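You operate a simulated robot arm through the tools that you are given. There is no shell and no other tool.

You are at the controls of a simulated two-armed robot. One attempt, no reset.

## Task
Pick up the silver fuel basket marked "F5" from the middle shelf of the engine parts shelving with one hand, pass it to the other hand and put it on the fourth shelf from the bottom of the tank shelving. Set down upright: silver fuel basket.

It is judged by the outcome, as a careful person would: the job done as asked, and still so three seconds after it is handed in. It fails if anything else is knocked over, pushed out of place, dropped, spilled or broken.

## Robot
Two 7-joint arms with two-finger parallel grippers on one trunk, on a base that moves. Base frame: it is fixed to the floor where the robot stands at the start and does not move with it; the origin is under the middle of the robot, x ahead of it, y to its left, z up. Units: mm, rad, N and s.
The left shoulder is at the start at [60, 143, 776], the right one opposite. With the tool pointing down near the work surface each hand reaches from about 320 to 740 mm from the robot's upright axis, wherever it stands, measured 20 degrees to its own side. Places, roughly: fourth shelf of the tank shelving [1300, -400, 1200]; silver fuel basket [0, -3500, 500]. Payload 1.57 kg a hand.
Tool frame (each hand has its own): the origin (TCP) lies between the finger pads and is the grasp point; the fingertips stand 30 mm ahead of it; z points along the fingers, y is the line along which they close. Largest opening 110 mm; finger width 24, thickness 12; the body of the gripper, 48 by 112 mm, starts 78 mm behind the TCP.
Orientation is told as [roll, pitch, yaw] about the base's x, y, z axes, in that order, counted from this pose: with the fingers straight down and closing along the base's y, the tool's x points along the base's -x, its y along +y and its z along -z.

## Interface
- The arms move only by the tool play_rows. It takes "left_motion", "right_motion" or both (then of equal length, played together; a hand with none holds still); each is a list of rows, each a list of 7 numbers: the shift along the tool's x, y, z in m, then the turn, a rotation vector about the tool's x, y, z in rad, then the finger opening in m, from 0 to 0.11. In form: [[tx, ty, tz, rx, ry, rz, hand], ...]. A call has 1 to 20 rows; each row shifts and turns the commanded pose from where the row before left it, along the tool's axes as they then stand. A row lasts 0.2 s, in which the tool goes at most 50 mm and 0.15 rad; a call with a longer step from one row to the next is refused whole, and so is a gripper value outside its range. Where a pose cannot be reached the arm comes as near as it can. A force on the tool above 40 N (or 10 N above the force at the start of the call, whichever is more), or a blocked arm, ends the call early, and 0.2 s more pass. The fingers move at their own pace (about 45 mm/s each) and stop on an object; they squeeze with about 27 N. The grip force told is the motor's: it shows also when the fingers shut on nothing. Time passes only in rows, and 0.2 s behind the last, so rows that do not move let the fingers close. It gives the time, the measured TCP pose, the force on the tool (base axes), the opening and the grip force at its end, in the units of the frame above (readings bear some noise), with the torque about the TCP (base axes, N m) and any sound that the robot's microphone picked up, and new pictures: "views" is both (left out), scene, wrist or none (wrist: the cameras of the hands that moved).
- Cameras (640 x 400 px; columns grow to the right, rows downward): "scene" is now at [56.9, 4.3, 1395.4]; the picture's right is [0.10, -0.99, 0.00], its down [-0.59, -0.06, -0.81] and it looks along [0.80, 0.08, -0.59] (base axes); focal length 260 px, centre (320, 200). "left" rides on the left gripper at [70, -16, -141] in its tool frame; the picture's right is [0.23, 0.97, 0.00], its down [-0.86, 0.20, -0.48] and it looks along [-0.47, 0.11, 0.88] (tool axes); focal length 222 px, centre (320, 200). "right" rides on the right gripper at [70, 16, -141] in its tool frame; the picture's right is [-0.23, 0.97, 0.00], its down [-0.86, -0.20, -0.48] and it looks along [-0.47, -0.11, 0.88] (tool axes); focal length 222 px, centre (320, 200). There is no depth. A picture from a camera that has moved, and an enlarged one, comes with that camera's place and axes in the base frame and with its lens. The place of the scene camera against the robot may be out by one fixed shift of up to 12 mm in any direction.
- raise_lower(by): slides the trunk up (or, below 0, down) by that many mm; the arms and the scene camera ride with it, the base frame stays. It gives what a move gives, with no picture.
- base_move(legs): drives the robot by 1 to 6 legs, each [ahead, left, turn to the left] in mm, mm and rad, along the robot's own axes; the way and the turn of a leg run together, so that a leg with both is an arc; at most 1500 mm and 3.142 rad a leg. The arms and the cameras ride along, it lands a little off, and it stops where it bumps. It gives what a move gives, and a new picture of the scene camera.
- head_to(pan, tilt): turns the head with the scene camera to pan (to the left, within 1.501 rad either way) and tilt (down, from -0.506 to 1.204), counted from straight ahead of the robot. It gives what a move gives, and a new picture of the scene camera.
- inspect(camera, box): a new picture of the part [left, top, right, bottom] of that camera's present view, enlarged. The clock stands still meanwhile.
- job_done(): hands the job in; it is judged then, once.

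Places have to be worked out from the pictures, the camera data and where the tool is seen. Open the grippers and draw the arms clear of the work before you hand the job in, unless the task says otherwise.

The tools are called after "Call:" by a JSON object that holds its "fn" and its "kwargs". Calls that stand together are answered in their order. play_rows: Moves the arms, as the interface text tells. Its arguments: {"type":"object","properties":{"left_motion":{"type":"array","items":{"type":"array","items":{"type":"number"}}},"right_motion":{"type":"array","items":{"type":"array","items":{"type":"number"}}},"views":{"type":"string","enum":["both","scene","wrist","none"]}},"required":[]} The other tools are called the same way: raise_lower (by) moves the trunk up or down; base_move (legs) drives the base; head_to (pan, tilt) turns the head that bears the scene camera; inspect (camera, box) takes an enlarged picture of a part of a camera's view; job_done () hands the job in.

At the start:

```text
time_s: 0.0
left_tcp_pos: [438.2, 144.8, 765.6]
left_tcp_rot: [0.001, 0.001, -0.001]
left_wrist_force: [-0.2, 0.4, -0.5]
left_ft_torque: [-0.03, 0.01, 0.0]
left_width: 110.0
left_grip_force: 0.1
right_tcp_pos: [437.4, -145.7, 849.4]
right_tcp_rot: [0.001, 0.0, 0.0]
right_wrist_force: [0.9, 0.1, 0.5]
right_ft_torque: [-0.01, 0.0, -0.01]
right_width: 110.0
right_grip_force: 0.1
trunk travel left (down, up): [-375.0, 215.0]
robot x, y, heading: [1.9, 0.2, 0.004]
head pan, tilt (commanded): [0.101, 0.634]
```

scene: 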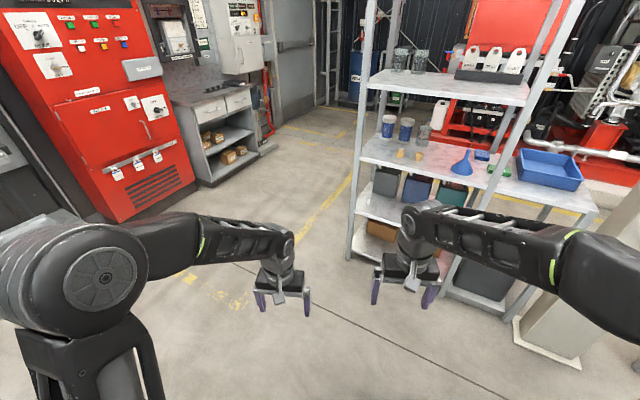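
right: 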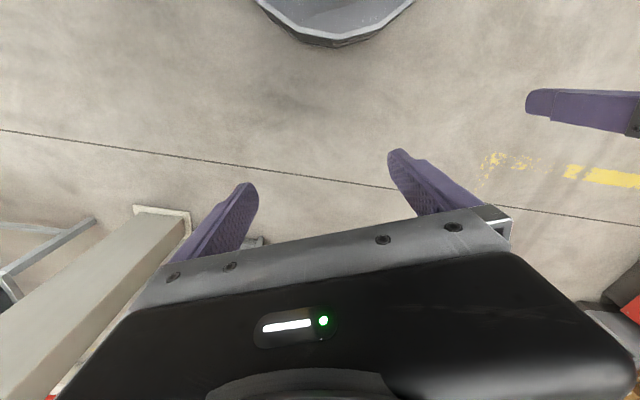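
left: 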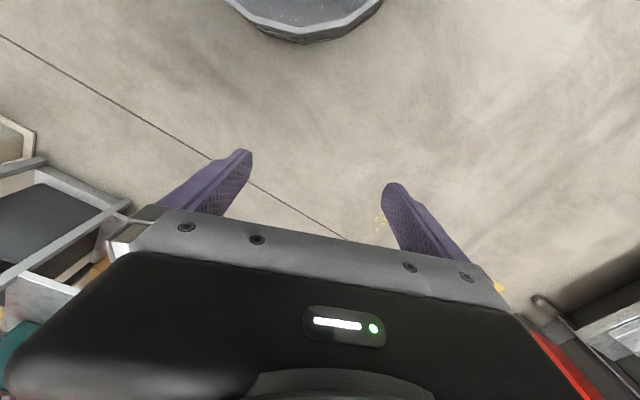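

The scene shows the tank shelving ahead right; the engine parts shelving should be about 3.5 m to the right. I turn the head to the right to see it.

Call:
{"fn": "head_to", "kwargs": {"pan": -1.5, "tilt": 0.3}}

```text
time_s: 1.7
left_tcp_pos: [438.3, 142.9, 765.4]
left_tcp_rot: [0.0, 0.0, 0.0]
left_wrist_force: [0.8, -0.1, 0.7]
left_ft_torque: [0.04, 0.02, 0.02]
left_width: 110.1
left_grip_force: 0.1
right_tcp_pos: [438.9, -144.3, 850.0]
right_tcp_rot: [0.0, 0.002, 0.0]
right_wrist_force: [-0.4, -0.3, 0.1]
right_ft_torque: [0.0, 0.02, -0.04]
right_width: 110.0
right_grip_force: 0.0
trunk travel left (down, up): [-375.0, 215.0]
robot x, y, heading: [-1.5, -2.0, -0.004]
head pan, tilt (commanded): [-1.499, 0.3]
camera scene: at [-23.2, -97.7, 1425.8], right [-1.0, -0.07, 0.0], down [-0.02, 0.3, -0.96], along [0.07, -0.95, -0.3], focal length 260 px, centre (320, 200)
```

scene: 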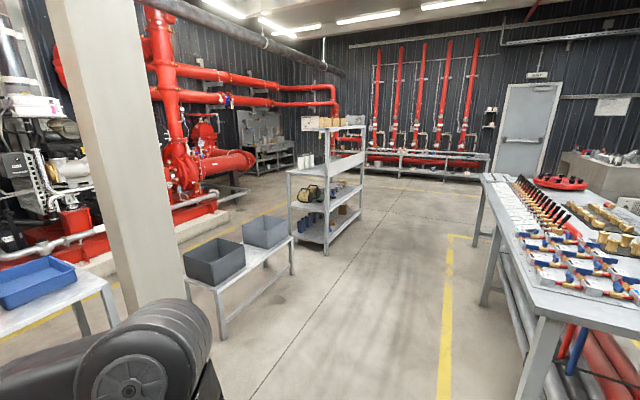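

A small shelf unit stands about 3.5 m off, seen from its end, with things on its shelves. I enlarge it.

Call:
{"fn": "inspect", "kwargs": {"camera": "scene", "box": [260, 100, 400, 270]}}

Call:
{"fn": "inspect", "kwargs": {"camera": "scene", "box": [160, 100, 480, 300]}}

```text
2.35 times, centred on (330, 185) of scene
camera zoom: at [-23.2, -97.7, 1425.8], right [-1.0, -0.07, 0.0], down [-0.02, 0.3, -0.96], along [0.07, -0.95, -0.3], focal length 610 px, centre (296, 235)
```

zoom: 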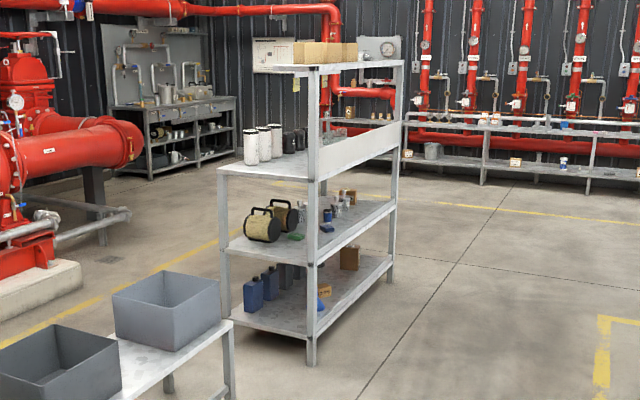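

```text
2.00 times, centred on (320, 200) of scene
camera zoom: at [-23.2, -97.7, 1425.8], right [-1.0, -0.07, 0.0], down [-0.02, 0.3, -0.96], along [0.07, -0.95, -0.3], focal length 519 px, centre (320, 200)
```

zoom: 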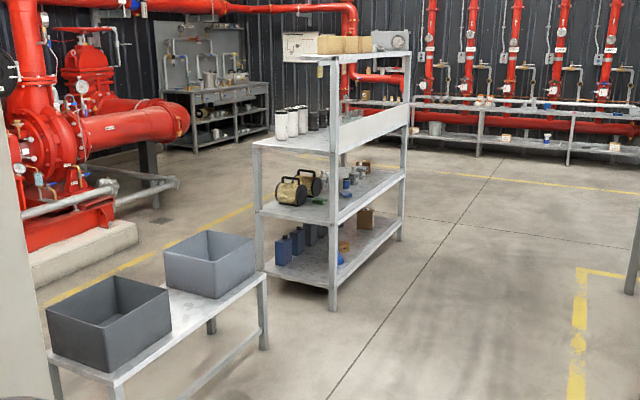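

The unit is set at an angle: its near back post stands near (93, -2607) and the far one near (-338, -3672), with shelves at about 150, 480, 880 and 1340 mm. The aisle behind it is wide, so I turn to run parallel with it and drive about 1.5 m down to get a closer look.

Call:
{"fn": "base_move", "kwargs": {"legs": [[0, 0, -1.949], [300, 350, 0], [1100, 0, 0]]}}

```text
time_s: 14.3
left_tcp_pos: [-239.4, -1876.5, 763.8]
left_tcp_rot: [-0.002, 0.0, -1.971]
left_wrist_force: [0.9, 0.3, -0.1]
left_ft_torque: [-0.03, 0.02, 0.01]
left_width: 109.8
left_grip_force: 0.1
right_tcp_pos: [-504.9, -1762.6, 849.8]
right_tcp_rot: [0.001, 0.001, -1.97]
right_wrist_force: [0.0, 0.4, -0.5]
right_ft_torque: [0.02, 0.01, -0.02]
right_width: 110.0
right_grip_force: 0.0
trunk travel left (down, up): [-375.0, 215.0]
robot x, y, heading: [-202.1, -1419.4, -1.971]
head pan, tilt (commanded): [-1.499, 0.3]
camera scene: at [-277.9, -1362.8, 1425.8], right [0.32, 0.95, 0.0], down [0.28, -0.1, -0.96], along [-0.9, 0.31, -0.3], focal length 260 px, centre (320, 200)
```

scene: 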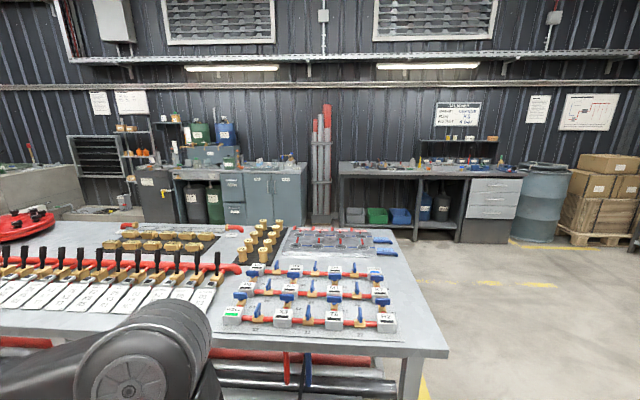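

The base stands at (-202, -1419), heading -1.971. I turn the head toward the shelving.

Call:
{"fn": "head_to", "kwargs": {"pan": 0.35, "tilt": 0.45}}

Call:
{"fn": "inspect", "kwargs": {"camera": "scene", "box": [200, 60, 520, 260]}}

```text
time_s: 16.1
left_tcp_pos: [-239.9, -1875.1, 765.7]
left_tcp_rot: [0.002, -0.001, -1.971]
left_wrist_force: [-0.2, 0.1, 0.3]
left_ft_torque: [-0.02, -0.02, 0.0]
left_width: 110.1
left_grip_force: 0.1
right_tcp_pos: [-505.1, -1763.1, 848.2]
right_tcp_rot: [0.001, 0.0, -1.972]
right_wrist_force: [0.6, 0.5, 0.0]
right_ft_torque: [-0.01, 0.01, 0.03]
right_width: 110.1
right_grip_force: 0.1
trunk travel left (down, up): [-375.0, 215.0]
robot x, y, heading: [-198.4, -1415.3, -1.97]
head pan, tilt (commanded): [0.351, 0.45]
camera scene: at [-194.0, -1484.5, 1411.8], right [-1.0, 0.05, 0.0], down [0.02, 0.43, -0.9], along [-0.04, -0.9, -0.44], focal length 260 px, centre (320, 200)
```

scene: 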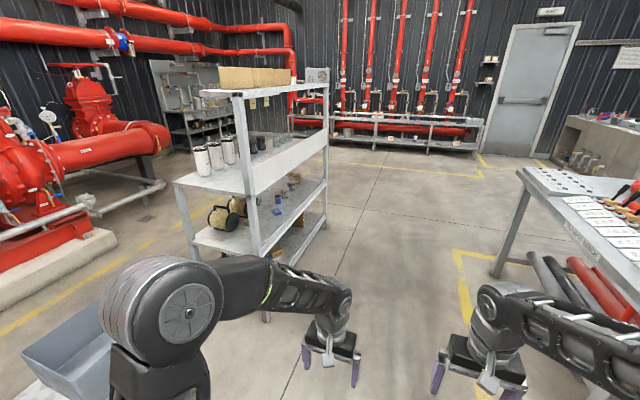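

```text
2.00 times, centred on (360, 160) of scene
camera zoom: at [-194.0, -1484.5, 1411.8], right [-1.0, 0.05, 0.0], down [0.02, 0.43, -0.9], along [-0.04, -0.9, -0.44], focal length 519 px, centre (240, 280)
```

zoom: 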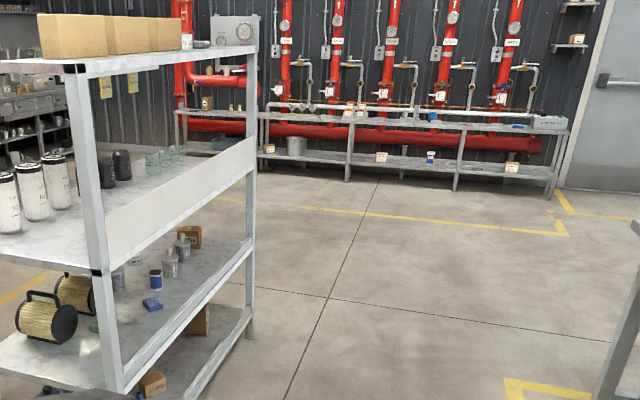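

The middle shelf holds two drum filters at the near end, and small silver pots farther along. I drive on down the aisle about 1.4 m to look in from the back.

Call:
{"fn": "base_move", "kwargs": {"legs": [[1450, 0, 0.02]]}}

Call:
{"fn": "head_to", "kwargs": {"pan": 1.45, "tilt": 0.6}}

```text
time_s: 23.4
left_tcp_pos: [-788.2, -3220.3, 763.9]
left_tcp_rot: [0.0, 0.0, -1.957]
left_wrist_force: [0.7, -0.3, 0.7]
left_ft_torque: [0.01, -0.07, 0.03]
left_width: 110.2
left_grip_force: 0.0
right_tcp_pos: [-1056.7, -3110.7, 849.9]
right_tcp_rot: [-0.001, 0.0, -1.956]
right_wrist_force: [0.2, -0.2, -0.4]
right_ft_torque: [0.03, -0.03, -0.01]
right_width: 110.1
right_grip_force: 0.0
trunk travel left (down, up): [-375.0, 215.0]
robot x, y, heading: [-759.4, -2762.3, -1.955]
head pan, tilt (commanded): [0.351, 0.45]
camera scene: at [-750.0, -2828.8, 1411.8], right [-1.0, 0.04, 0.0], down [0.02, 0.44, -0.9], along [-0.03, -0.9, -0.44], focal length 260 px, centre (320, 200)
```

scene: 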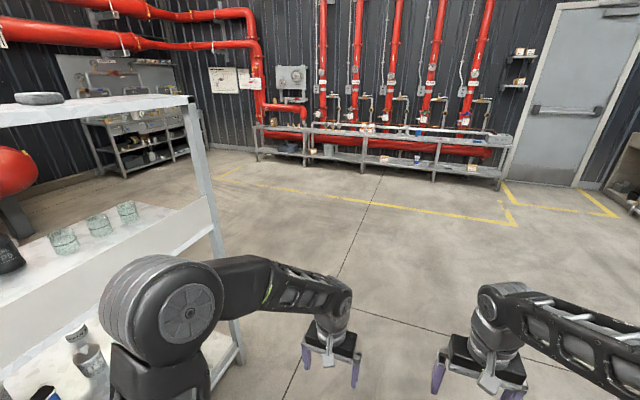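

```text
time_s: 24.7
left_tcp_pos: [-790.7, -3220.3, 766.0]
left_tcp_rot: [0.001, 0.0, -1.956]
left_wrist_force: [-0.1, 0.3, 0.1]
left_ft_torque: [0.01, 0.0, 0.0]
left_width: 109.6
left_grip_force: 0.0
right_tcp_pos: [-1057.1, -3111.7, 848.7]
right_tcp_rot: [0.001, 0.0, -1.955]
right_wrist_force: [-0.6, 0.3, -0.5]
right_ft_torque: [0.02, 0.02, -0.01]
right_width: 110.0
right_grip_force: 0.1
trunk travel left (down, up): [-375.0, 215.0]
robot x, y, heading: [-760.5, -2761.0, -1.955]
head pan, tilt (commanded): [1.45, 0.6]
camera scene: at [-669.4, -2779.8, 1398.3], right [-0.49, -0.87, 0.0], down [-0.49, 0.27, -0.83], along [0.72, -0.4, -0.56], focal length 260 px, centre (320, 200)
```

scene: 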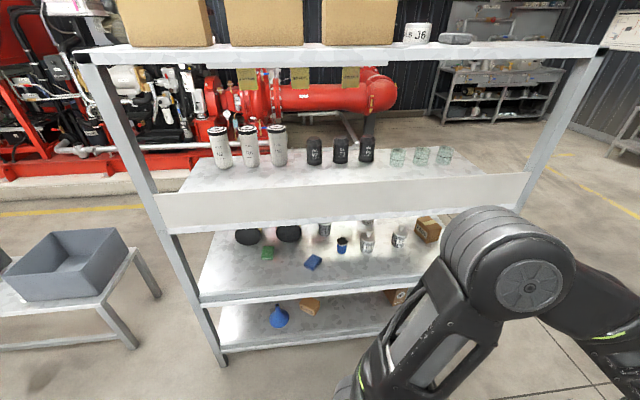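

Call:
{"fn": "inspect", "kwargs": {"camera": "scene", "box": [220, 200, 460, 350]}}

```text
2.67 times, centred on (340, 275) of scene
camera zoom: at [-669.4, -2779.8, 1398.3], right [-0.49, -0.87, 0.0], down [-0.49, 0.27, -0.83], along [0.72, -0.4, -0.56], focal length 692 px, centre (267, 0)
```

zoom: 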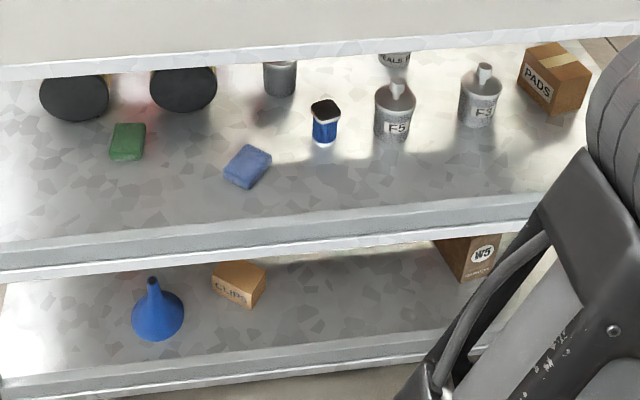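

F5 is clear: a silver pot about 75 mm wide, standing on the middle shelf near (0, -3420), about 180 mm in from the back edge with nothing in front of it on this side. I turn to face the shelving squarely from this open side.

Call:
{"fn": "base_move", "kwargs": {"legs": [[0, 0, 1.565], [0, -170, 0]]}}

Call:
{"fn": "head_to", "kwargs": {"pan": -0.2, "tilt": 0.65}}

```text
time_s: 29.9
left_tcp_pos: [-364.1, -2954.3, 766.2]
left_tcp_rot: [0.003, 0.0, -0.4]
left_wrist_force: [0.9, 0.1, -0.5]
left_ft_torque: [0.03, -0.01, 0.0]
left_width: 110.2
left_grip_force: 0.1
right_tcp_pos: [-475.2, -3221.2, 848.9]
right_tcp_rot: [0.002, 0.001, -0.399]
right_wrist_force: [-0.6, -0.3, 0.4]
right_ft_torque: [0.03, -0.03, 0.0]
right_width: 110.0
right_grip_force: 0.1
trunk travel left (down, up): [-375.0, 215.0]
robot x, y, heading: [-824.7, -2914.4, -0.402]
head pan, tilt (commanded): [1.45, 0.6]
camera scene: at [-807.9, -2833.6, 1398.3], right [0.87, -0.5, 0.0], down [-0.28, -0.49, -0.83], along [0.41, 0.72, -0.56], focal length 260 px, centre (320, 200)
```

scene: 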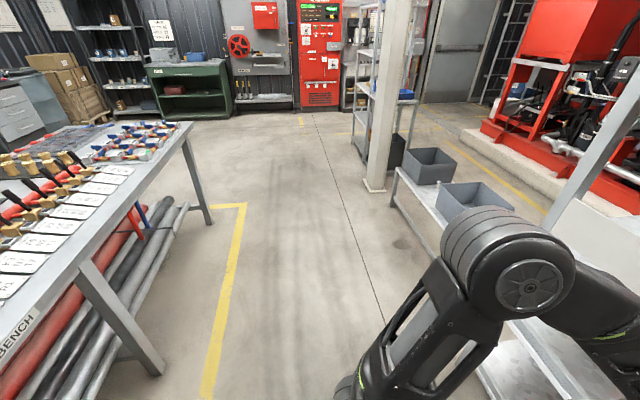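

```text
time_s: 31.6
left_tcp_pos: [-364.4, -2955.5, 764.6]
left_tcp_rot: [0.002, -0.001, -0.399]
left_wrist_force: [0.3, -0.1, 0.1]
left_ft_torque: [-0.01, -0.01, 0.0]
left_width: 110.2
left_grip_force: 0.1
right_tcp_pos: [-476.6, -3220.7, 849.0]
right_tcp_rot: [0.0, -0.001, -0.399]
right_wrist_force: [0.4, 1.1, 0.6]
right_ft_torque: [0.01, 0.0, -0.01]
right_width: 110.3
right_grip_force: 0.1
trunk travel left (down, up): [-375.0, 215.0]
robot x, y, heading: [-822.8, -2915.4, -0.396]
head pan, tilt (commanded): [-0.201, 0.649]
camera scene: at [-779.7, -2958.5, 1394.0], right [-0.56, -0.83, 0.0], down [-0.5, 0.34, -0.8], along [0.66, -0.45, -0.6], focal length 260 px, centre (320, 200)
```

scene: 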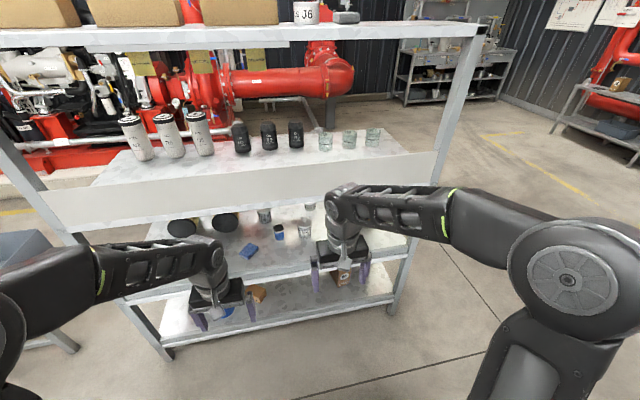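

I now face the shelving (heading -0.396) and F5 shows between the two hands. I enlarge that part.

Call:
{"fn": "inspect", "kwargs": {"camera": "scene", "box": [230, 195, 350, 270]}}

Call:
{"fn": "inspect", "kwargs": {"camera": "right", "box": [0, 0, 640, 400]}}

```text
5.33 times, centred on (290, 232) of scene
camera zoom: at [-779.7, -2958.5, 1394.0], right [-0.56, -0.83, 0.0], down [-0.5, 0.34, -0.8], along [0.66, -0.45, -0.6], focal length 1384 px, centre (480, 27)
```

zoom: 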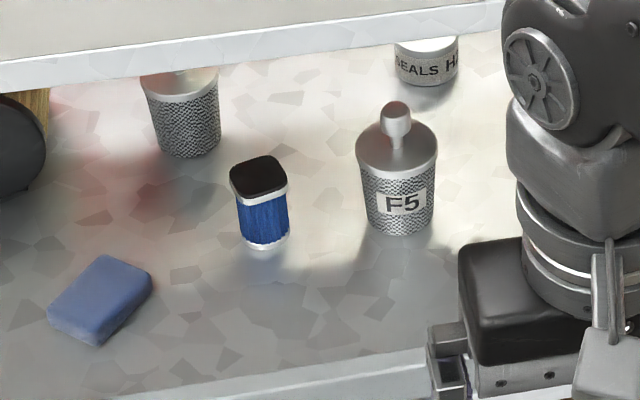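

```text
1.00 times, centred on (320, 200) of right (not enlarged: the box is as wide or as high as the picture)
camera zoom: at [-534.5, -3177.5, 990.4], right [0.59, 0.81, 0.0], down [0.71, -0.52, 0.48], along [0.39, -0.28, -0.88], focal length 222 px, centre (320, 200)
```

zoom: 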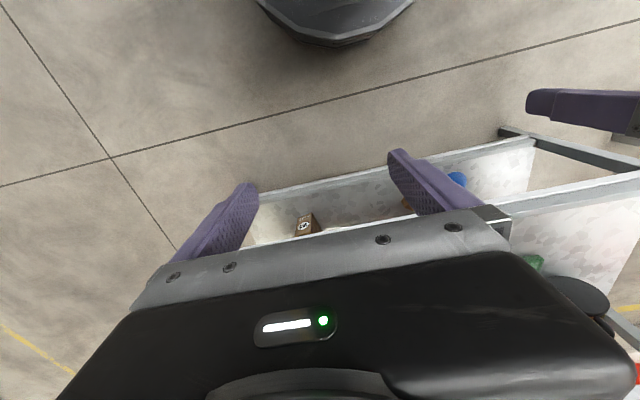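

F5 is a mesh pot about 70 mm wide and 80 mm tall with a ball knob on a stem (knob centre about 118 mm above its base), straight ahead of my right hand: centre near (20, -3414), 970 mm ahead and 135 mm right. I lower the trunk so the arm can go in between the shelves, then look again.

Call:
{"fn": "raise_lower", "kwargs": {"by": -170}}

Call:
{"fn": "head_to", "kwargs": {"pan": -0.2, "tilt": 0.5}}

Call:
{"fn": "inspect", "kwargs": {"camera": "scene", "box": [160, 120, 480, 320]}}

```text
time_s: 33.6
left_tcp_pos: [-363.6, -2954.3, 595.5]
left_tcp_rot: [-0.001, 0.0, -0.399]
left_wrist_force: [0.2, -0.3, 0.3]
left_ft_torque: [0.02, 0.0, 0.02]
left_width: 110.0
left_grip_force: 0.1
right_tcp_pos: [-476.8, -3221.2, 679.9]
right_tcp_rot: [-0.002, 0.0, -0.399]
right_wrist_force: [0.5, 0.9, -0.4]
right_ft_torque: [0.01, -0.06, 0.01]
right_width: 110.0
right_grip_force: 0.0
trunk travel left (down, up): [-205.0, 385.0]
robot x, y, heading: [-826.3, -2920.6, -0.401]
head pan, tilt (commanded): [-0.201, 0.649]
```

```text
time_s: 34.3
left_tcp_pos: [-363.2, -2954.5, 593.6]
left_tcp_rot: [0.0, 0.002, -0.399]
left_wrist_force: [0.6, -0.3, 0.1]
left_ft_torque: [0.02, -0.01, 0.01]
left_width: 110.0
left_grip_force: 0.1
right_tcp_pos: [-475.9, -3220.0, 678.9]
right_tcp_rot: [0.001, -0.003, -0.4]
right_wrist_force: [-0.7, 0.2, 0.1]
right_ft_torque: [0.0, -0.02, 0.04]
right_width: 109.9
right_grip_force: 0.0
trunk travel left (down, up): [-205.0, 385.0]
robot x, y, heading: [-823.7, -2913.5, -0.395]
head pan, tilt (commanded): [-0.201, 0.499]
camera scene: at [-776.3, -2960.9, 1237.3], right [-0.56, -0.83, 0.0], down [-0.4, 0.27, -0.88], along [0.72, -0.5, -0.48], focal length 260 px, centre (320, 200)
```

scene: 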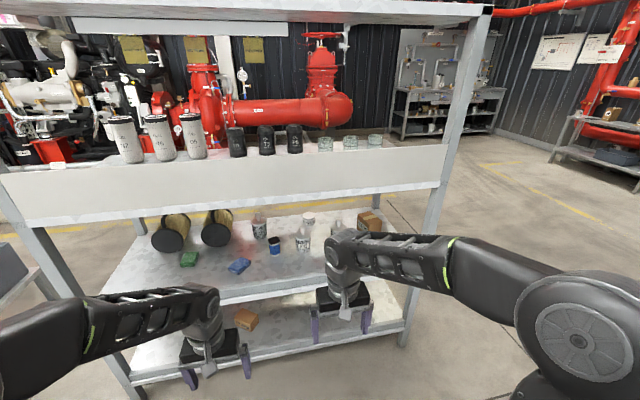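

```text
2.00 times, centred on (320, 220) of scene
camera zoom: at [-776.3, -2960.9, 1237.3], right [-0.56, -0.83, 0.0], down [-0.4, 0.27, -0.88], along [0.72, -0.5, -0.48], focal length 519 px, centre (320, 160)
```

zoom: 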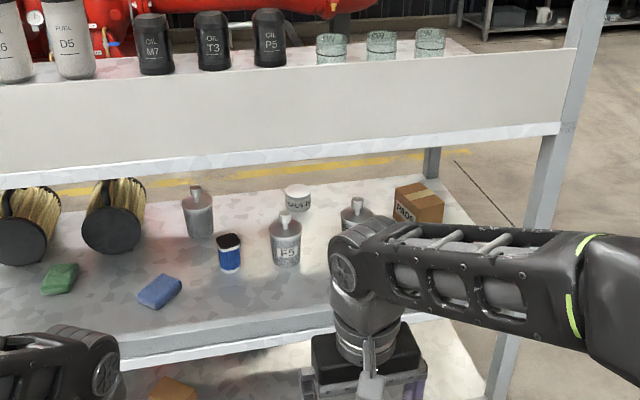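

The lower view shows F5 with F3 to its right and the blue filter to its left. I enlarge F5 in this second view to triangulate its height and place.

Call:
{"fn": "inspect", "kwargs": {"camera": "scene", "box": [260, 200, 356, 260]}}

```text
6.67 times, centred on (308, 230) of scene
camera zoom: at [-776.3, -2960.9, 1237.3], right [-0.56, -0.83, 0.0], down [-0.4, 0.27, -0.88], along [0.72, -0.5, -0.48], focal length 1730 px, centre (400, 0)
```

zoom: 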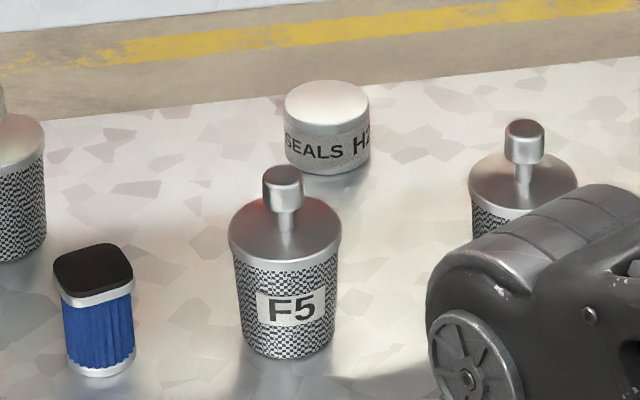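

Triangulating the two views puts the knob centre at about 940 mm ahead, 129 mm right and 615 mm up. I pitch the right hand up to about 22° below level here in free space (moving it a little forward), before driving closer.

Call:
{"fn": "play_rows", "kwargs": {"right_motion": [[-0.015, 0, 0.005, 0, -0.149, 0, 0.08], [-0.0141, 0, 0.0072, 0, -0.149, 0, 0.08], [-0.0129, 0, 0.0092, 0, -0.149, 0, 0.08], [-0.0114, 0, 0.011, 0, -0.149, 0, 0.08], [-0.0096, 0, 0.0126, 0, -0.149, 0, 0.08], [-0.0076, 0, 0.0138, 0, -0.149, 0, 0.08], [-0.0055, 0, 0.0148, 0, -0.149, 0, 0.08], [-0.0032, 0, 0.0155, 0, -0.149, 0, 0.08], [0, 0, 0, 0, 0, 0, 0.08]]}}

```text
time_s: 36.3
left_tcp_pos: [-363.7, -2953.9, 594.2]
left_tcp_rot: [-0.001, 0.0, -0.4]
left_wrist_force: [-0.3, 0.3, -0.1]
left_ft_torque: [-0.02, 0.01, 0.02]
left_width: 110.2
left_grip_force: 0.0
right_tcp_pos: [-364.9, -3267.2, 638.4]
right_tcp_rot: [0.003, -1.193, -0.403]
right_wrist_force: [0.4, -1.0, 0.5]
right_ft_torque: [-0.01, -0.01, -0.01]
right_width: 79.9
right_grip_force: 0.1
trunk travel left (down, up): [-205.0, 385.0]
robot x, y, heading: [-824.3, -2918.5, -0.394]
head pan, tilt (commanded): [-0.201, 0.499]
camera scene: at [-776.2, -2961.1, 1237.4], right [-0.56, -0.83, 0.0], down [-0.4, 0.27, -0.88], along [0.72, -0.5, -0.48], focal length 260 px, centre (320, 200)
camera right: at [-504.0, -3189.9, 626.0], right [0.46, 0.86, 0.21], down [-0.2, -0.13, 0.97], along [0.87, -0.48, 0.11], focal length 222 px, centre (320, 200)
```

scene: 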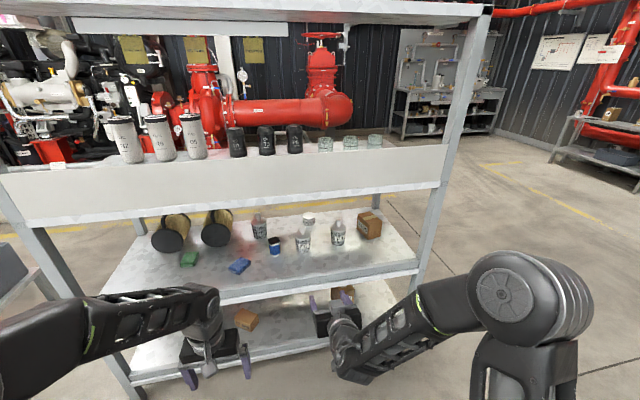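
right: 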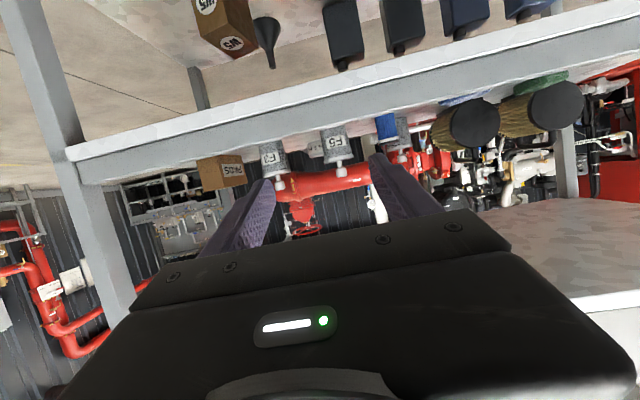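

The right hand now points nearly level and the wrist camera sees F5's knob at almost camera height (z about 620). I enlarge the wrist view to fix its direction.

Call:
{"fn": "inspect", "kwargs": {"camera": "right", "box": [230, 90, 430, 215]}}

```text
3.20 times, centred on (330, 152) of right
camera zoom: at [-504.0, -3189.9, 626.0], right [0.46, 0.86, 0.21], down [-0.2, -0.13, 0.97], along [0.87, -0.48, 0.11], focal length 711 px, centre (288, 352)
```

zoom: 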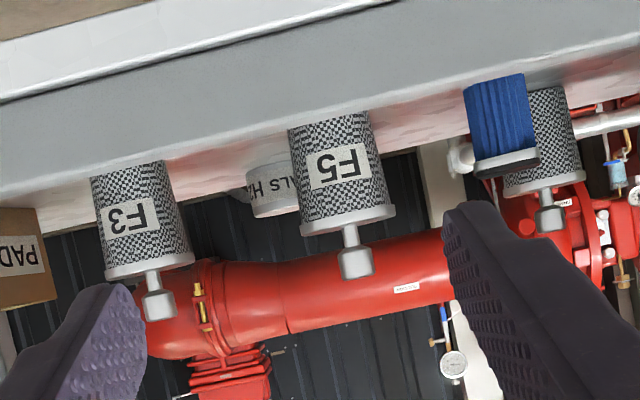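

From the wrist camera the knob lies at about 123 mm right, z about 625-630. I drive 240 mm straight ahead; the hand will just enter over the shelf edge well above the shelf and short of F5.

Call:
{"fn": "base_move", "kwargs": {"legs": [[240, 0, 0]]}}

Call:
{"fn": "inspect", "kwargs": {"camera": "right", "box": [0, 0, 640, 400]}}

Call:
{"fn": "inspect", "kwargs": {"camera": "right", "box": [240, 80, 440, 205]}}

```text
time_s: 38.0
left_tcp_pos: [-141.3, -3047.0, 594.7]
left_tcp_rot: [0.0, 0.001, -0.4]
left_wrist_force: [-0.5, 0.5, 0.5]
left_ft_torque: [0.02, 0.06, 0.01]
left_width: 109.7
left_grip_force: 0.1
right_tcp_pos: [-144.2, -3359.2, 640.5]
right_tcp_rot: [0.002, -1.191, -0.399]
right_wrist_force: [0.2, -0.5, -0.1]
right_ft_torque: [0.01, 0.0, 0.04]
right_width: 79.8
right_grip_force: 0.1
trunk travel left (down, up): [-205.0, 385.0]
robot x, y, heading: [-598.6, -3010.6, -0.399]
head pan, tilt (commanded): [-0.201, 0.499]
camera scene: at [-554.7, -3054.3, 1237.4], right [-0.56, -0.83, 0.0], down [-0.4, 0.27, -0.88], along [0.73, -0.5, -0.48], focal length 260 px, centre (320, 200)
```

scene: 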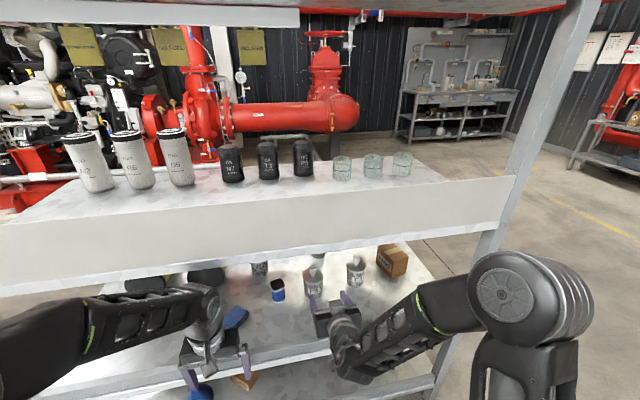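

```text
1.00 times, centred on (320, 200) of right (not enlarged: the box is as wide or as high as the picture)
camera zoom: at [-282.3, -3283.3, 626.4], right [0.46, 0.86, 0.21], down [-0.2, -0.13, 0.97], along [0.87, -0.48, 0.11], focal length 222 px, centre (320, 200)
```

zoom: 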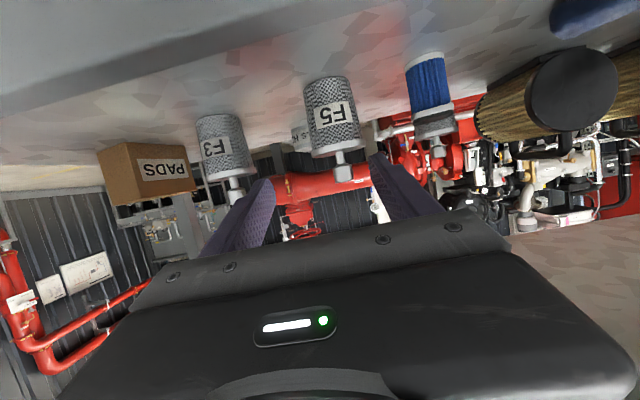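

```text
3.20 times, centred on (340, 142) of right
camera zoom: at [-282.3, -3283.3, 626.4], right [0.46, 0.86, 0.21], down [-0.2, -0.13, 0.97], along [0.87, -0.48, 0.11], focal length 711 px, centre (256, 384)
```

zoom: 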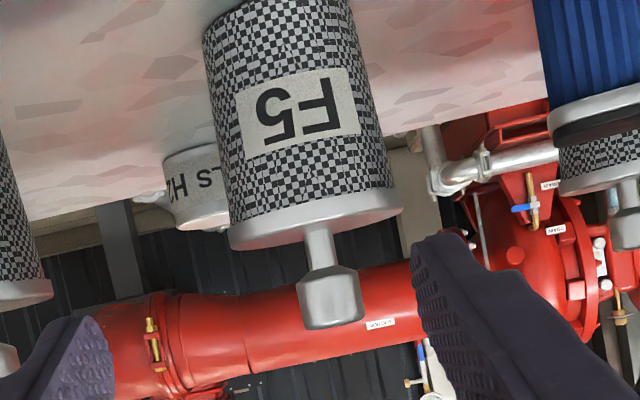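

Comparing sizes between the two wrist views, the knob is about 135 mm ahead of the right TCP, 21 mm to its left and about 8 mm lower (z about 632). I shift left to line up and advance 80 mm, then check.

Call:
{"fn": "play_rows", "kwargs": {"right_motion": [[0, 0.0205, 0, 0, 0, 0, 0.08], [-0.0055, 0, 0.015, 0, 0, 0, 0.08], [-0.0055, 0, 0.015, 0, 0, 0, 0.08], [-0.0055, 0, 0.015, 0, 0, 0, 0.08], [-0.0055, 0, 0.015, 0, 0, 0, 0.08], [-0.0055, 0, 0.015, 0, 0, 0, 0.08]]}}

Call:
{"fn": "inspect", "kwargs": {"camera": "right", "box": [220, 60, 460, 210]}}

Call:
{"fn": "inspect", "kwargs": {"camera": "scene", "box": [250, 230, 410, 330]}}

```text
time_s: 39.4
left_tcp_pos: [-142.5, -3046.8, 594.1]
left_tcp_rot: [0.0, 0.0, -0.4]
left_wrist_force: [0.1, 0.9, 0.2]
left_ft_torque: [0.02, -0.02, 0.02]
left_width: 110.1
left_grip_force: 0.0
right_tcp_pos: [-61.8, -3372.1, 636.1]
right_tcp_rot: [0.001, -1.192, -0.4]
right_wrist_force: [0.3, 0.1, 0.0]
right_ft_torque: [0.0, -0.02, 0.01]
right_width: 79.9
right_grip_force: 0.0
trunk travel left (down, up): [-205.0, 385.0]
robot x, y, heading: [-605.1, -3006.3, -0.403]
head pan, tilt (commanded): [-0.201, 0.499]
camera scene: at [-554.6, -3054.3, 1237.4], right [-0.56, -0.83, 0.0], down [-0.4, 0.27, -0.88], along [0.72, -0.5, -0.48], focal length 260 px, centre (320, 200)
camera right: at [-200.6, -3295.3, 624.4], right [0.46, 0.86, 0.21], down [-0.2, -0.13, 0.97], along [0.87, -0.48, 0.11], focal length 222 px, centre (320, 200)
```

scene: 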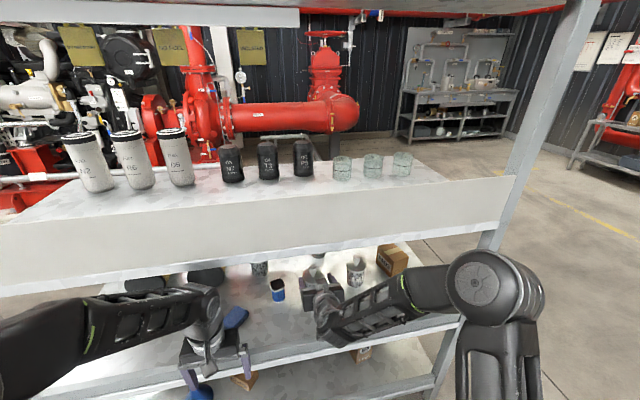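
right: 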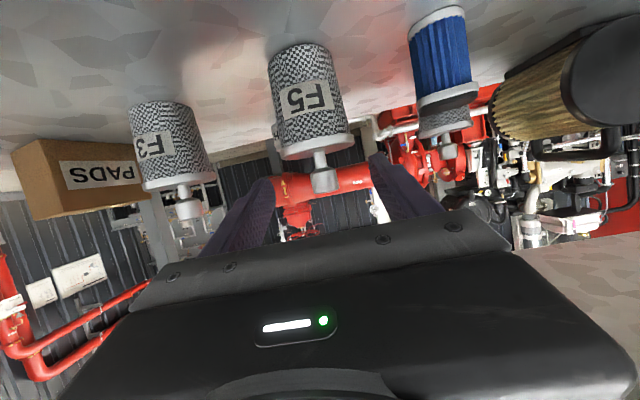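

```text
2.67 times, centred on (340, 135) of right
camera zoom: at [-200.6, -3295.3, 624.4], right [0.46, 0.86, 0.21], down [-0.2, -0.13, 0.97], along [0.87, -0.48, 0.11], focal length 592 px, centre (267, 373)
```

zoom: 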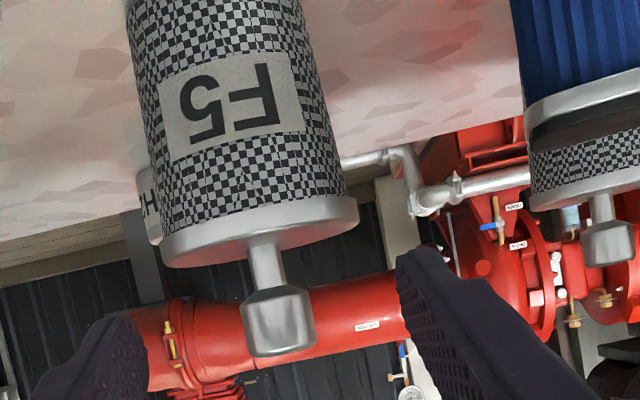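

```text
4.00 times, centred on (330, 280) of scene
camera zoom: at [-554.6, -3054.3, 1237.4], right [-0.56, -0.83, 0.0], down [-0.4, 0.27, -0.88], along [0.72, -0.5, -0.48], focal length 1038 px, centre (280, -120)
```

zoom: 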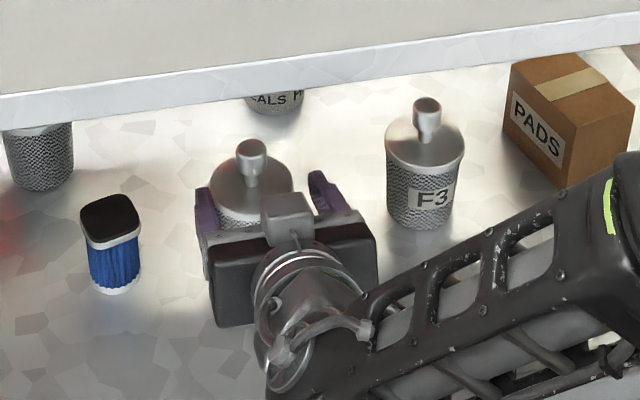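

The lateral shift gives parallax: the knob is now about 54 mm ahead of the TCP, centred sideways and about 7 mm lower. I go on 52 mm ahead and 3 mm down and check before closing.

Call:
{"fn": "play_rows", "kwargs": {"right_motion": [[-0.0041, 0, 0.0123, 0, 0, 0, 0.08], [-0.0041, 0, 0.0123, 0, 0, 0, 0.08], [-0.0041, 0, 0.0123, 0, 0, 0, 0.08], [-0.0041, 0, 0.0123, 0, 0, 0, 0.08]]}}

Call:
{"fn": "inspect", "kwargs": {"camera": "right", "box": [180, 60, 460, 235]}}

Call:
{"fn": "inspect", "kwargs": {"camera": "scene", "box": [260, 230, 390, 311]}}

```text
time_s: 40.4
left_tcp_pos: [-142.6, -3046.7, 594.8]
left_tcp_rot: [0.001, 0.001, -0.4]
left_wrist_force: [0.7, -0.3, -0.3]
left_ft_torque: [-0.01, 0.01, 0.0]
left_width: 110.0
left_grip_force: 0.0
right_tcp_pos: [-14.1, -3392.1, 634.5]
right_tcp_rot: [0.001, -1.191, -0.401]
right_wrist_force: [0.0, -0.2, -0.6]
right_ft_torque: [0.01, -0.01, -0.04]
right_width: 80.0
right_grip_force: 0.1
trunk travel left (down, up): [-205.0, 385.0]
robot x, y, heading: [-603.3, -3008.6, -0.394]
head pan, tilt (commanded): [-0.201, 0.499]
camera scene: at [-554.6, -3054.3, 1237.4], right [-0.56, -0.83, 0.0], down [-0.4, 0.27, -0.88], along [0.72, -0.5, -0.48], focal length 260 px, centre (320, 200)
camera right: at [-152.9, -3315.6, 621.4], right [0.46, 0.86, 0.21], down [-0.2, -0.13, 0.97], along [0.87, -0.48, 0.11], focal length 222 px, centre (320, 200)
```

scene: 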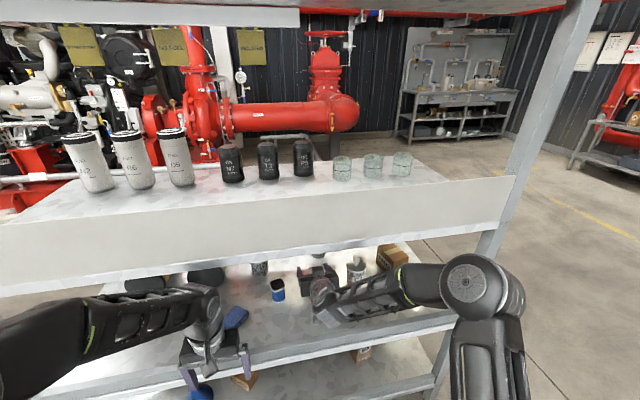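
right: 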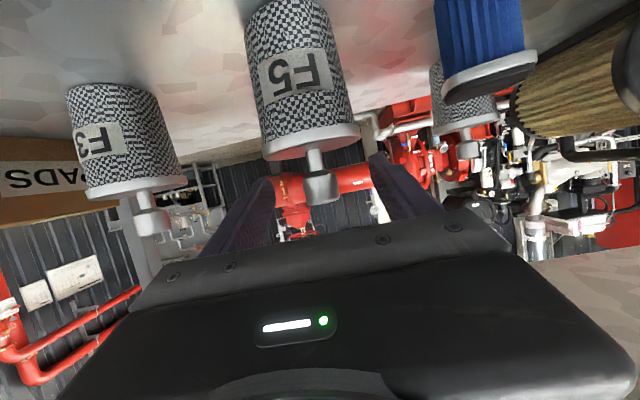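

```text
2.29 times, centred on (320, 148) of right
camera zoom: at [-152.9, -3315.6, 621.4], right [0.46, 0.86, 0.21], down [-0.2, -0.13, 0.97], along [0.87, -0.48, 0.11], focal length 508 px, centre (320, 320)
```

zoom: 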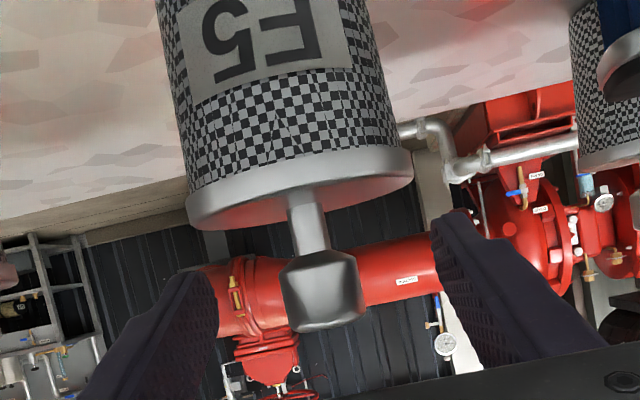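

```text
4.92 times, centred on (325, 270) of scene
camera zoom: at [-554.6, -3054.3, 1237.4], right [-0.56, -0.83, 0.0], down [-0.4, 0.27, -0.88], along [0.72, -0.5, -0.48], focal length 1278 px, centre (295, -147)
```

zoom: 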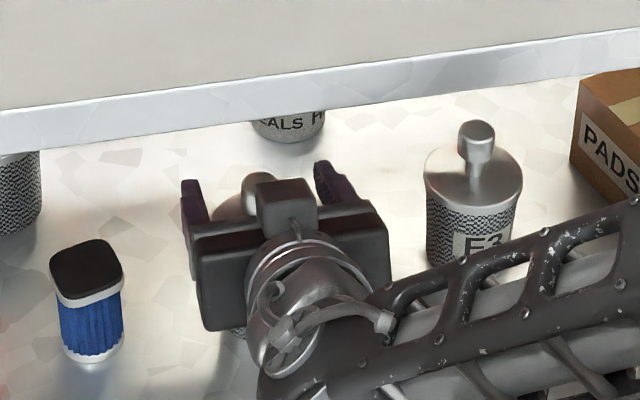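

The knob now sits between the fingers, centred, perhaps 5-10 mm ahead of the TCP. I ease 6 mm further and close on it.

Call:
{"fn": "play_rows", "kwargs": {"right_motion": [[-0.0022, 0, 0.0056, 0, 0, 0, 0.08], [0, 0, 0, 0, 0, 0, 0.05], [0, 0, 0, 0, 0, 0, 0.02], [0, 0, 0, 0, 0, 0, 0.0], [0, 0, 0, 0, 0, 0, 0.0], [0, 0, 0, 0, 0, 0, 0.0]]}}

Call:
{"fn": "inspect", "kwargs": {"camera": "right", "box": [180, 60, 460, 235]}}

```text
time_s: 41.8
left_tcp_pos: [-142.2, -3047.9, 594.3]
left_tcp_rot: [-0.001, -0.001, -0.398]
left_wrist_force: [0.5, 0.1, -0.6]
left_ft_torque: [0.01, 0.02, -0.03]
left_width: 110.0
left_grip_force: 0.0
right_tcp_pos: [-9.4, -3395.5, 634.5]
right_tcp_rot: [0.002, -1.193, -0.401]
right_wrist_force: [0.0, 0.9, -0.1]
right_ft_torque: [-0.03, 0.01, 0.02]
right_width: 24.9
right_grip_force: 27.0
trunk travel left (down, up): [-205.0, 385.0]
robot x, y, heading: [-598.8, -3011.3, -0.399]
head pan, tilt (commanded): [-0.201, 0.499]
camera scene: at [-554.5, -3054.3, 1237.4], right [-0.56, -0.83, 0.0], down [-0.4, 0.27, -0.88], along [0.72, -0.5, -0.48], focal length 260 px, centre (320, 200)
camera right: at [-147.4, -3318.1, 621.5], right [0.46, 0.86, 0.21], down [-0.2, -0.13, 0.97], along [0.87, -0.48, 0.11], focal length 222 px, centre (320, 200)
```

scene: 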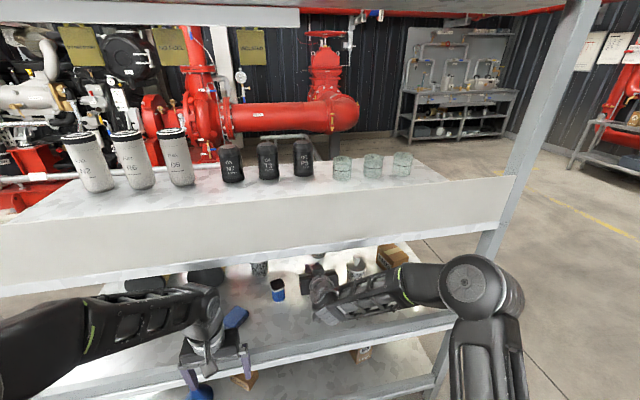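
right: 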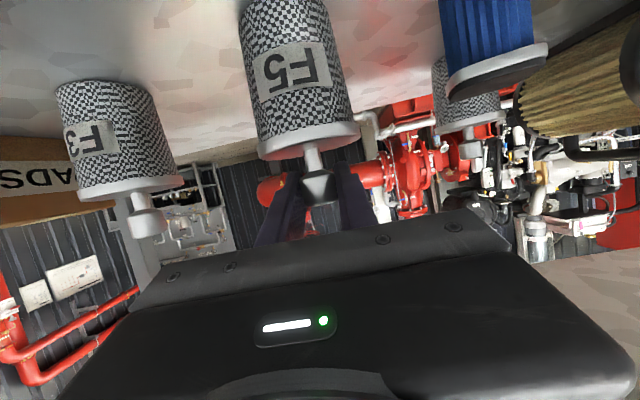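

```text
2.29 times, centred on (320, 148) of right
camera zoom: at [-147.4, -3318.1, 621.5], right [0.46, 0.86, 0.21], down [-0.2, -0.13, 0.97], along [0.87, -0.48, 0.11], focal length 508 px, centre (320, 320)
```

zoom: 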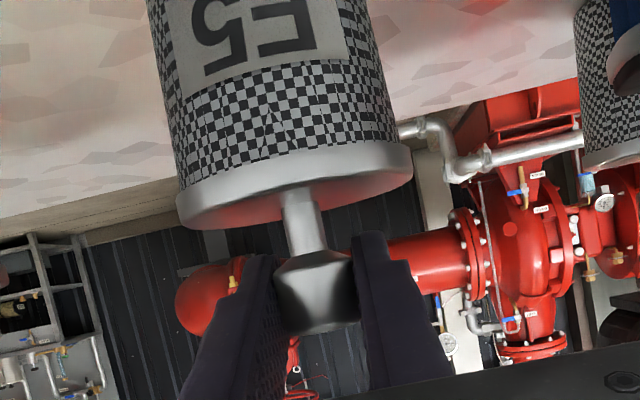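

The fingers hold the knob (24.9 mm, 27 N). I lift 40 mm and check force and picture.

Call:
{"fn": "play_rows", "kwargs": {"right_motion": [[-0.0046, 0, -0.0019, 0, 0, 0, 0.0], [-0.0093, 0, -0.0037, 0, 0, 0, 0.0], [-0.0116, 0, -0.0046, 0, 0, 0, 0.0], [-0.0116, 0, -0.0046, 0, 0, 0, 0.0], [0, 0, 0, 0, 0, 0, 0.0]]}}

Call:
{"fn": "inspect", "kwargs": {"camera": "scene", "box": [230, 210, 420, 330]}}

```text
time_s: 43.0
left_tcp_pos: [-142.8, -3047.9, 595.8]
left_tcp_rot: [0.0, -0.001, -0.401]
left_wrist_force: [-1.0, 0.1, -0.5]
left_ft_torque: [0.0, 0.01, 0.03]
left_width: 110.0
left_grip_force: 0.0
right_tcp_pos: [-9.7, -3394.8, 673.5]
right_tcp_rot: [0.001, -1.191, -0.4]
right_wrist_force: [0.0, -0.8, -1.1]
right_ft_torque: [0.04, 0.03, -0.02]
right_width: 24.5
right_grip_force: 27.1
trunk travel left (down, up): [-205.0, 385.0]
robot x, y, heading: [-602.6, -3010.1, -0.391]
head pan, tilt (commanded): [-0.201, 0.499]
camera scene: at [-554.5, -3054.3, 1237.4], right [-0.56, -0.83, 0.0], down [-0.4, 0.27, -0.88], along [0.72, -0.5, -0.48], focal length 260 px, centre (320, 200)
camera right: at [-147.8, -3317.9, 661.0], right [0.46, 0.86, 0.21], down [-0.2, -0.13, 0.97], along [0.87, -0.48, 0.11], focal length 222 px, centre (320, 200)
```

scene: 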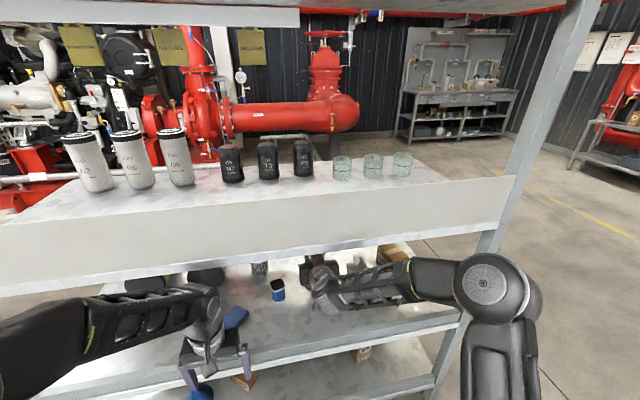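
right: 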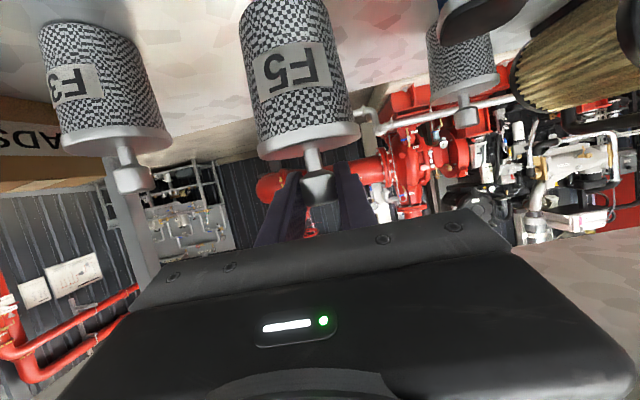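

```text
3.33 times, centred on (325, 270) of scene
camera zoom: at [-554.5, -3054.3, 1237.4], right [-0.56, -0.83, 0.0], down [-0.4, 0.27, -0.88], along [0.72, -0.5, -0.48], focal length 865 px, centre (303, -33)
```

zoom: 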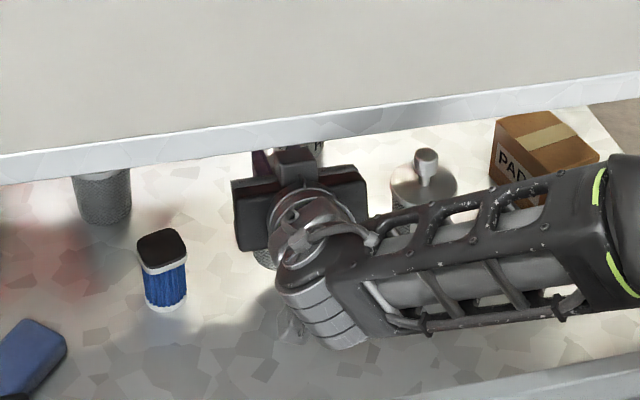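

F5 came up with the hand (its picture stayed fixed in the wrist view while F3 moved). I back the base straight out by 350 mm.

Call:
{"fn": "base_move", "kwargs": {"legs": [[-350, 0, 0]]}}

Call:
{"fn": "inspect", "kwargs": {"camera": "right", "box": [0, 0, 640, 400]}}

```text
time_s: 45.3
left_tcp_pos: [-465.9, -2912.0, 594.6]
left_tcp_rot: [-0.001, -0.001, -0.401]
left_wrist_force: [-0.2, 0.6, 0.2]
left_ft_torque: [0.0, 0.01, 0.0]
left_width: 109.8
left_grip_force: 0.0
right_tcp_pos: [-333.2, -3260.0, 672.4]
right_tcp_rot: [0.001, -1.191, -0.403]
right_wrist_force: [0.3, 0.3, -1.6]
right_ft_torque: [0.01, 0.06, 0.04]
right_width: 24.9
right_grip_force: 27.3
trunk travel left (down, up): [-205.0, 385.0]
robot x, y, heading: [-924.9, -2872.5, -0.408]
head pan, tilt (commanded): [-0.201, 0.499]
camera scene: at [-877.6, -2918.0, 1237.4], right [-0.57, -0.82, 0.0], down [-0.39, 0.27, -0.88], along [0.72, -0.5, -0.48], focal length 260 px, centre (320, 200)
```

scene: 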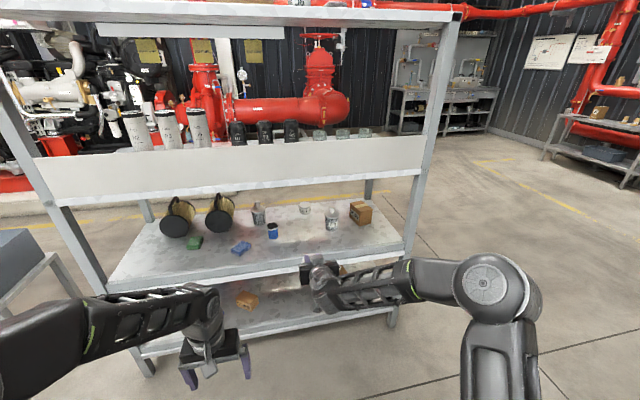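

```text
1.00 times, centred on (320, 200) of right (not enlarged: the box is as wide or as high as the picture)
camera zoom: at [-471.6, -3182.7, 660.9], right [0.46, 0.86, 0.21], down [-0.2, -0.13, 0.97], along [0.87, -0.49, 0.11], focal length 222 px, centre (320, 200)
```

zoom: 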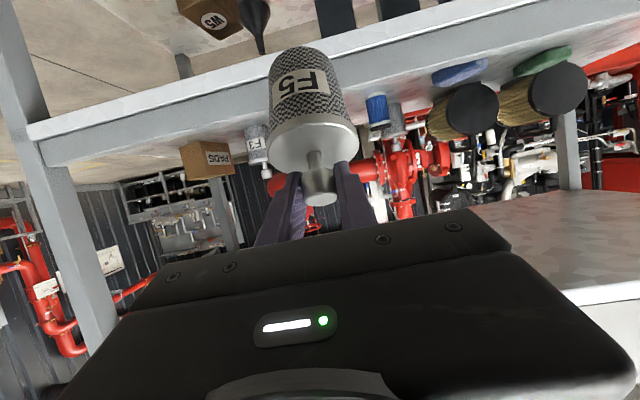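

The basket is out clear of the shelving, though it seems to have swung a bit about the knob. I wait a second and look again.

Call:
{"fn": "play_rows", "kwargs": {"right_motion": [[0, 0, 0, 0, 0, 0, 0.0], [0, 0, 0, 0, 0, 0, 0.0], [0, 0, 0, 0, 0, 0, 0.0], [0, 0, 0, 0, 0, 0, 0.0]], "views": "wrist"}}

Call:
{"fn": "inspect", "kwargs": {"camera": "scene", "box": [250, 220, 410, 320]}}

```text
time_s: 46.3
left_tcp_pos: [-466.0, -2912.9, 594.7]
left_tcp_rot: [-0.001, 0.001, -0.401]
left_wrist_force: [0.2, 0.3, -0.4]
left_ft_torque: [-0.02, -0.01, 0.02]
left_width: 110.1
left_grip_force: 0.1
right_tcp_pos: [-333.5, -3258.8, 673.5]
right_tcp_rot: [0.001, -1.191, -0.404]
right_wrist_force: [0.3, 0.1, -0.7]
right_ft_torque: [-0.01, 0.0, 0.02]
right_width: 24.6
right_grip_force: 27.0
trunk travel left (down, up): [-205.0, 385.0]
robot x, y, heading: [-925.8, -2873.1, -0.401]
head pan, tilt (commanded): [-0.201, 0.499]
camera right: at [-471.6, -3182.7, 660.9], right [0.46, 0.86, 0.21], down [-0.2, -0.13, 0.97], along [0.87, -0.49, 0.11], focal length 222 px, centre (320, 200)
```

right: 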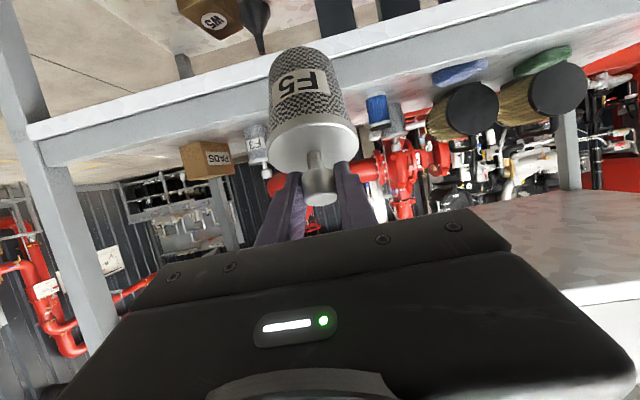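

```text
4.00 times, centred on (330, 270) of scene
camera zoom: at [-877.6, -2918.0, 1237.4], right [-0.57, -0.82, 0.0], down [-0.39, 0.27, -0.88], along [0.72, -0.5, -0.48], focal length 1038 px, centre (280, -80)
```

zoom: 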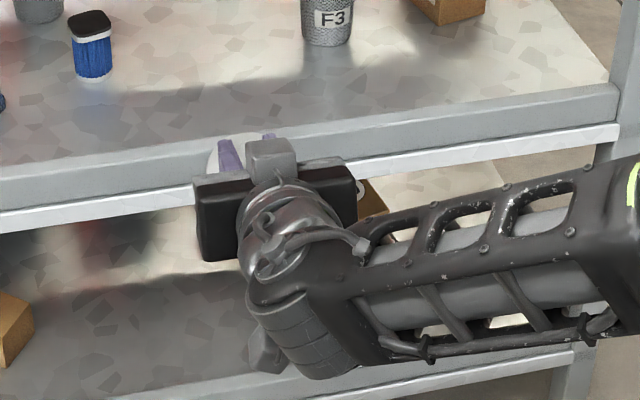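

The basket stays tilted at rest, its base swung forward (held by friction). I enlarge the wrist view to measure the tilt.

Call:
{"fn": "inspect", "kwargs": {"camera": "right", "box": [230, 30, 410, 220]}}

```text
2.11 times, centred on (320, 125) of right
camera zoom: at [-471.6, -3182.7, 660.9], right [0.46, 0.86, 0.21], down [-0.2, -0.13, 0.97], along [0.87, -0.49, 0.11], focal length 468 px, centre (320, 358)
```

zoom: 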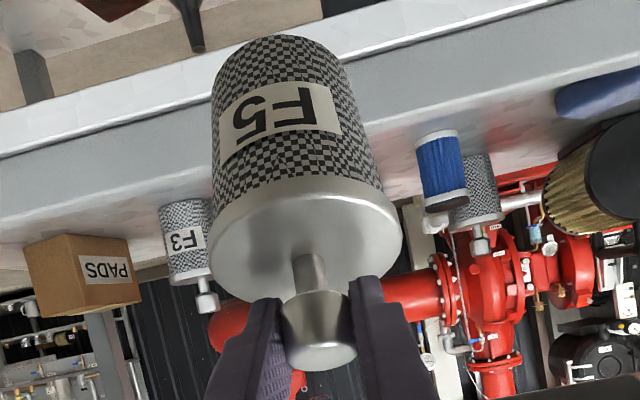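

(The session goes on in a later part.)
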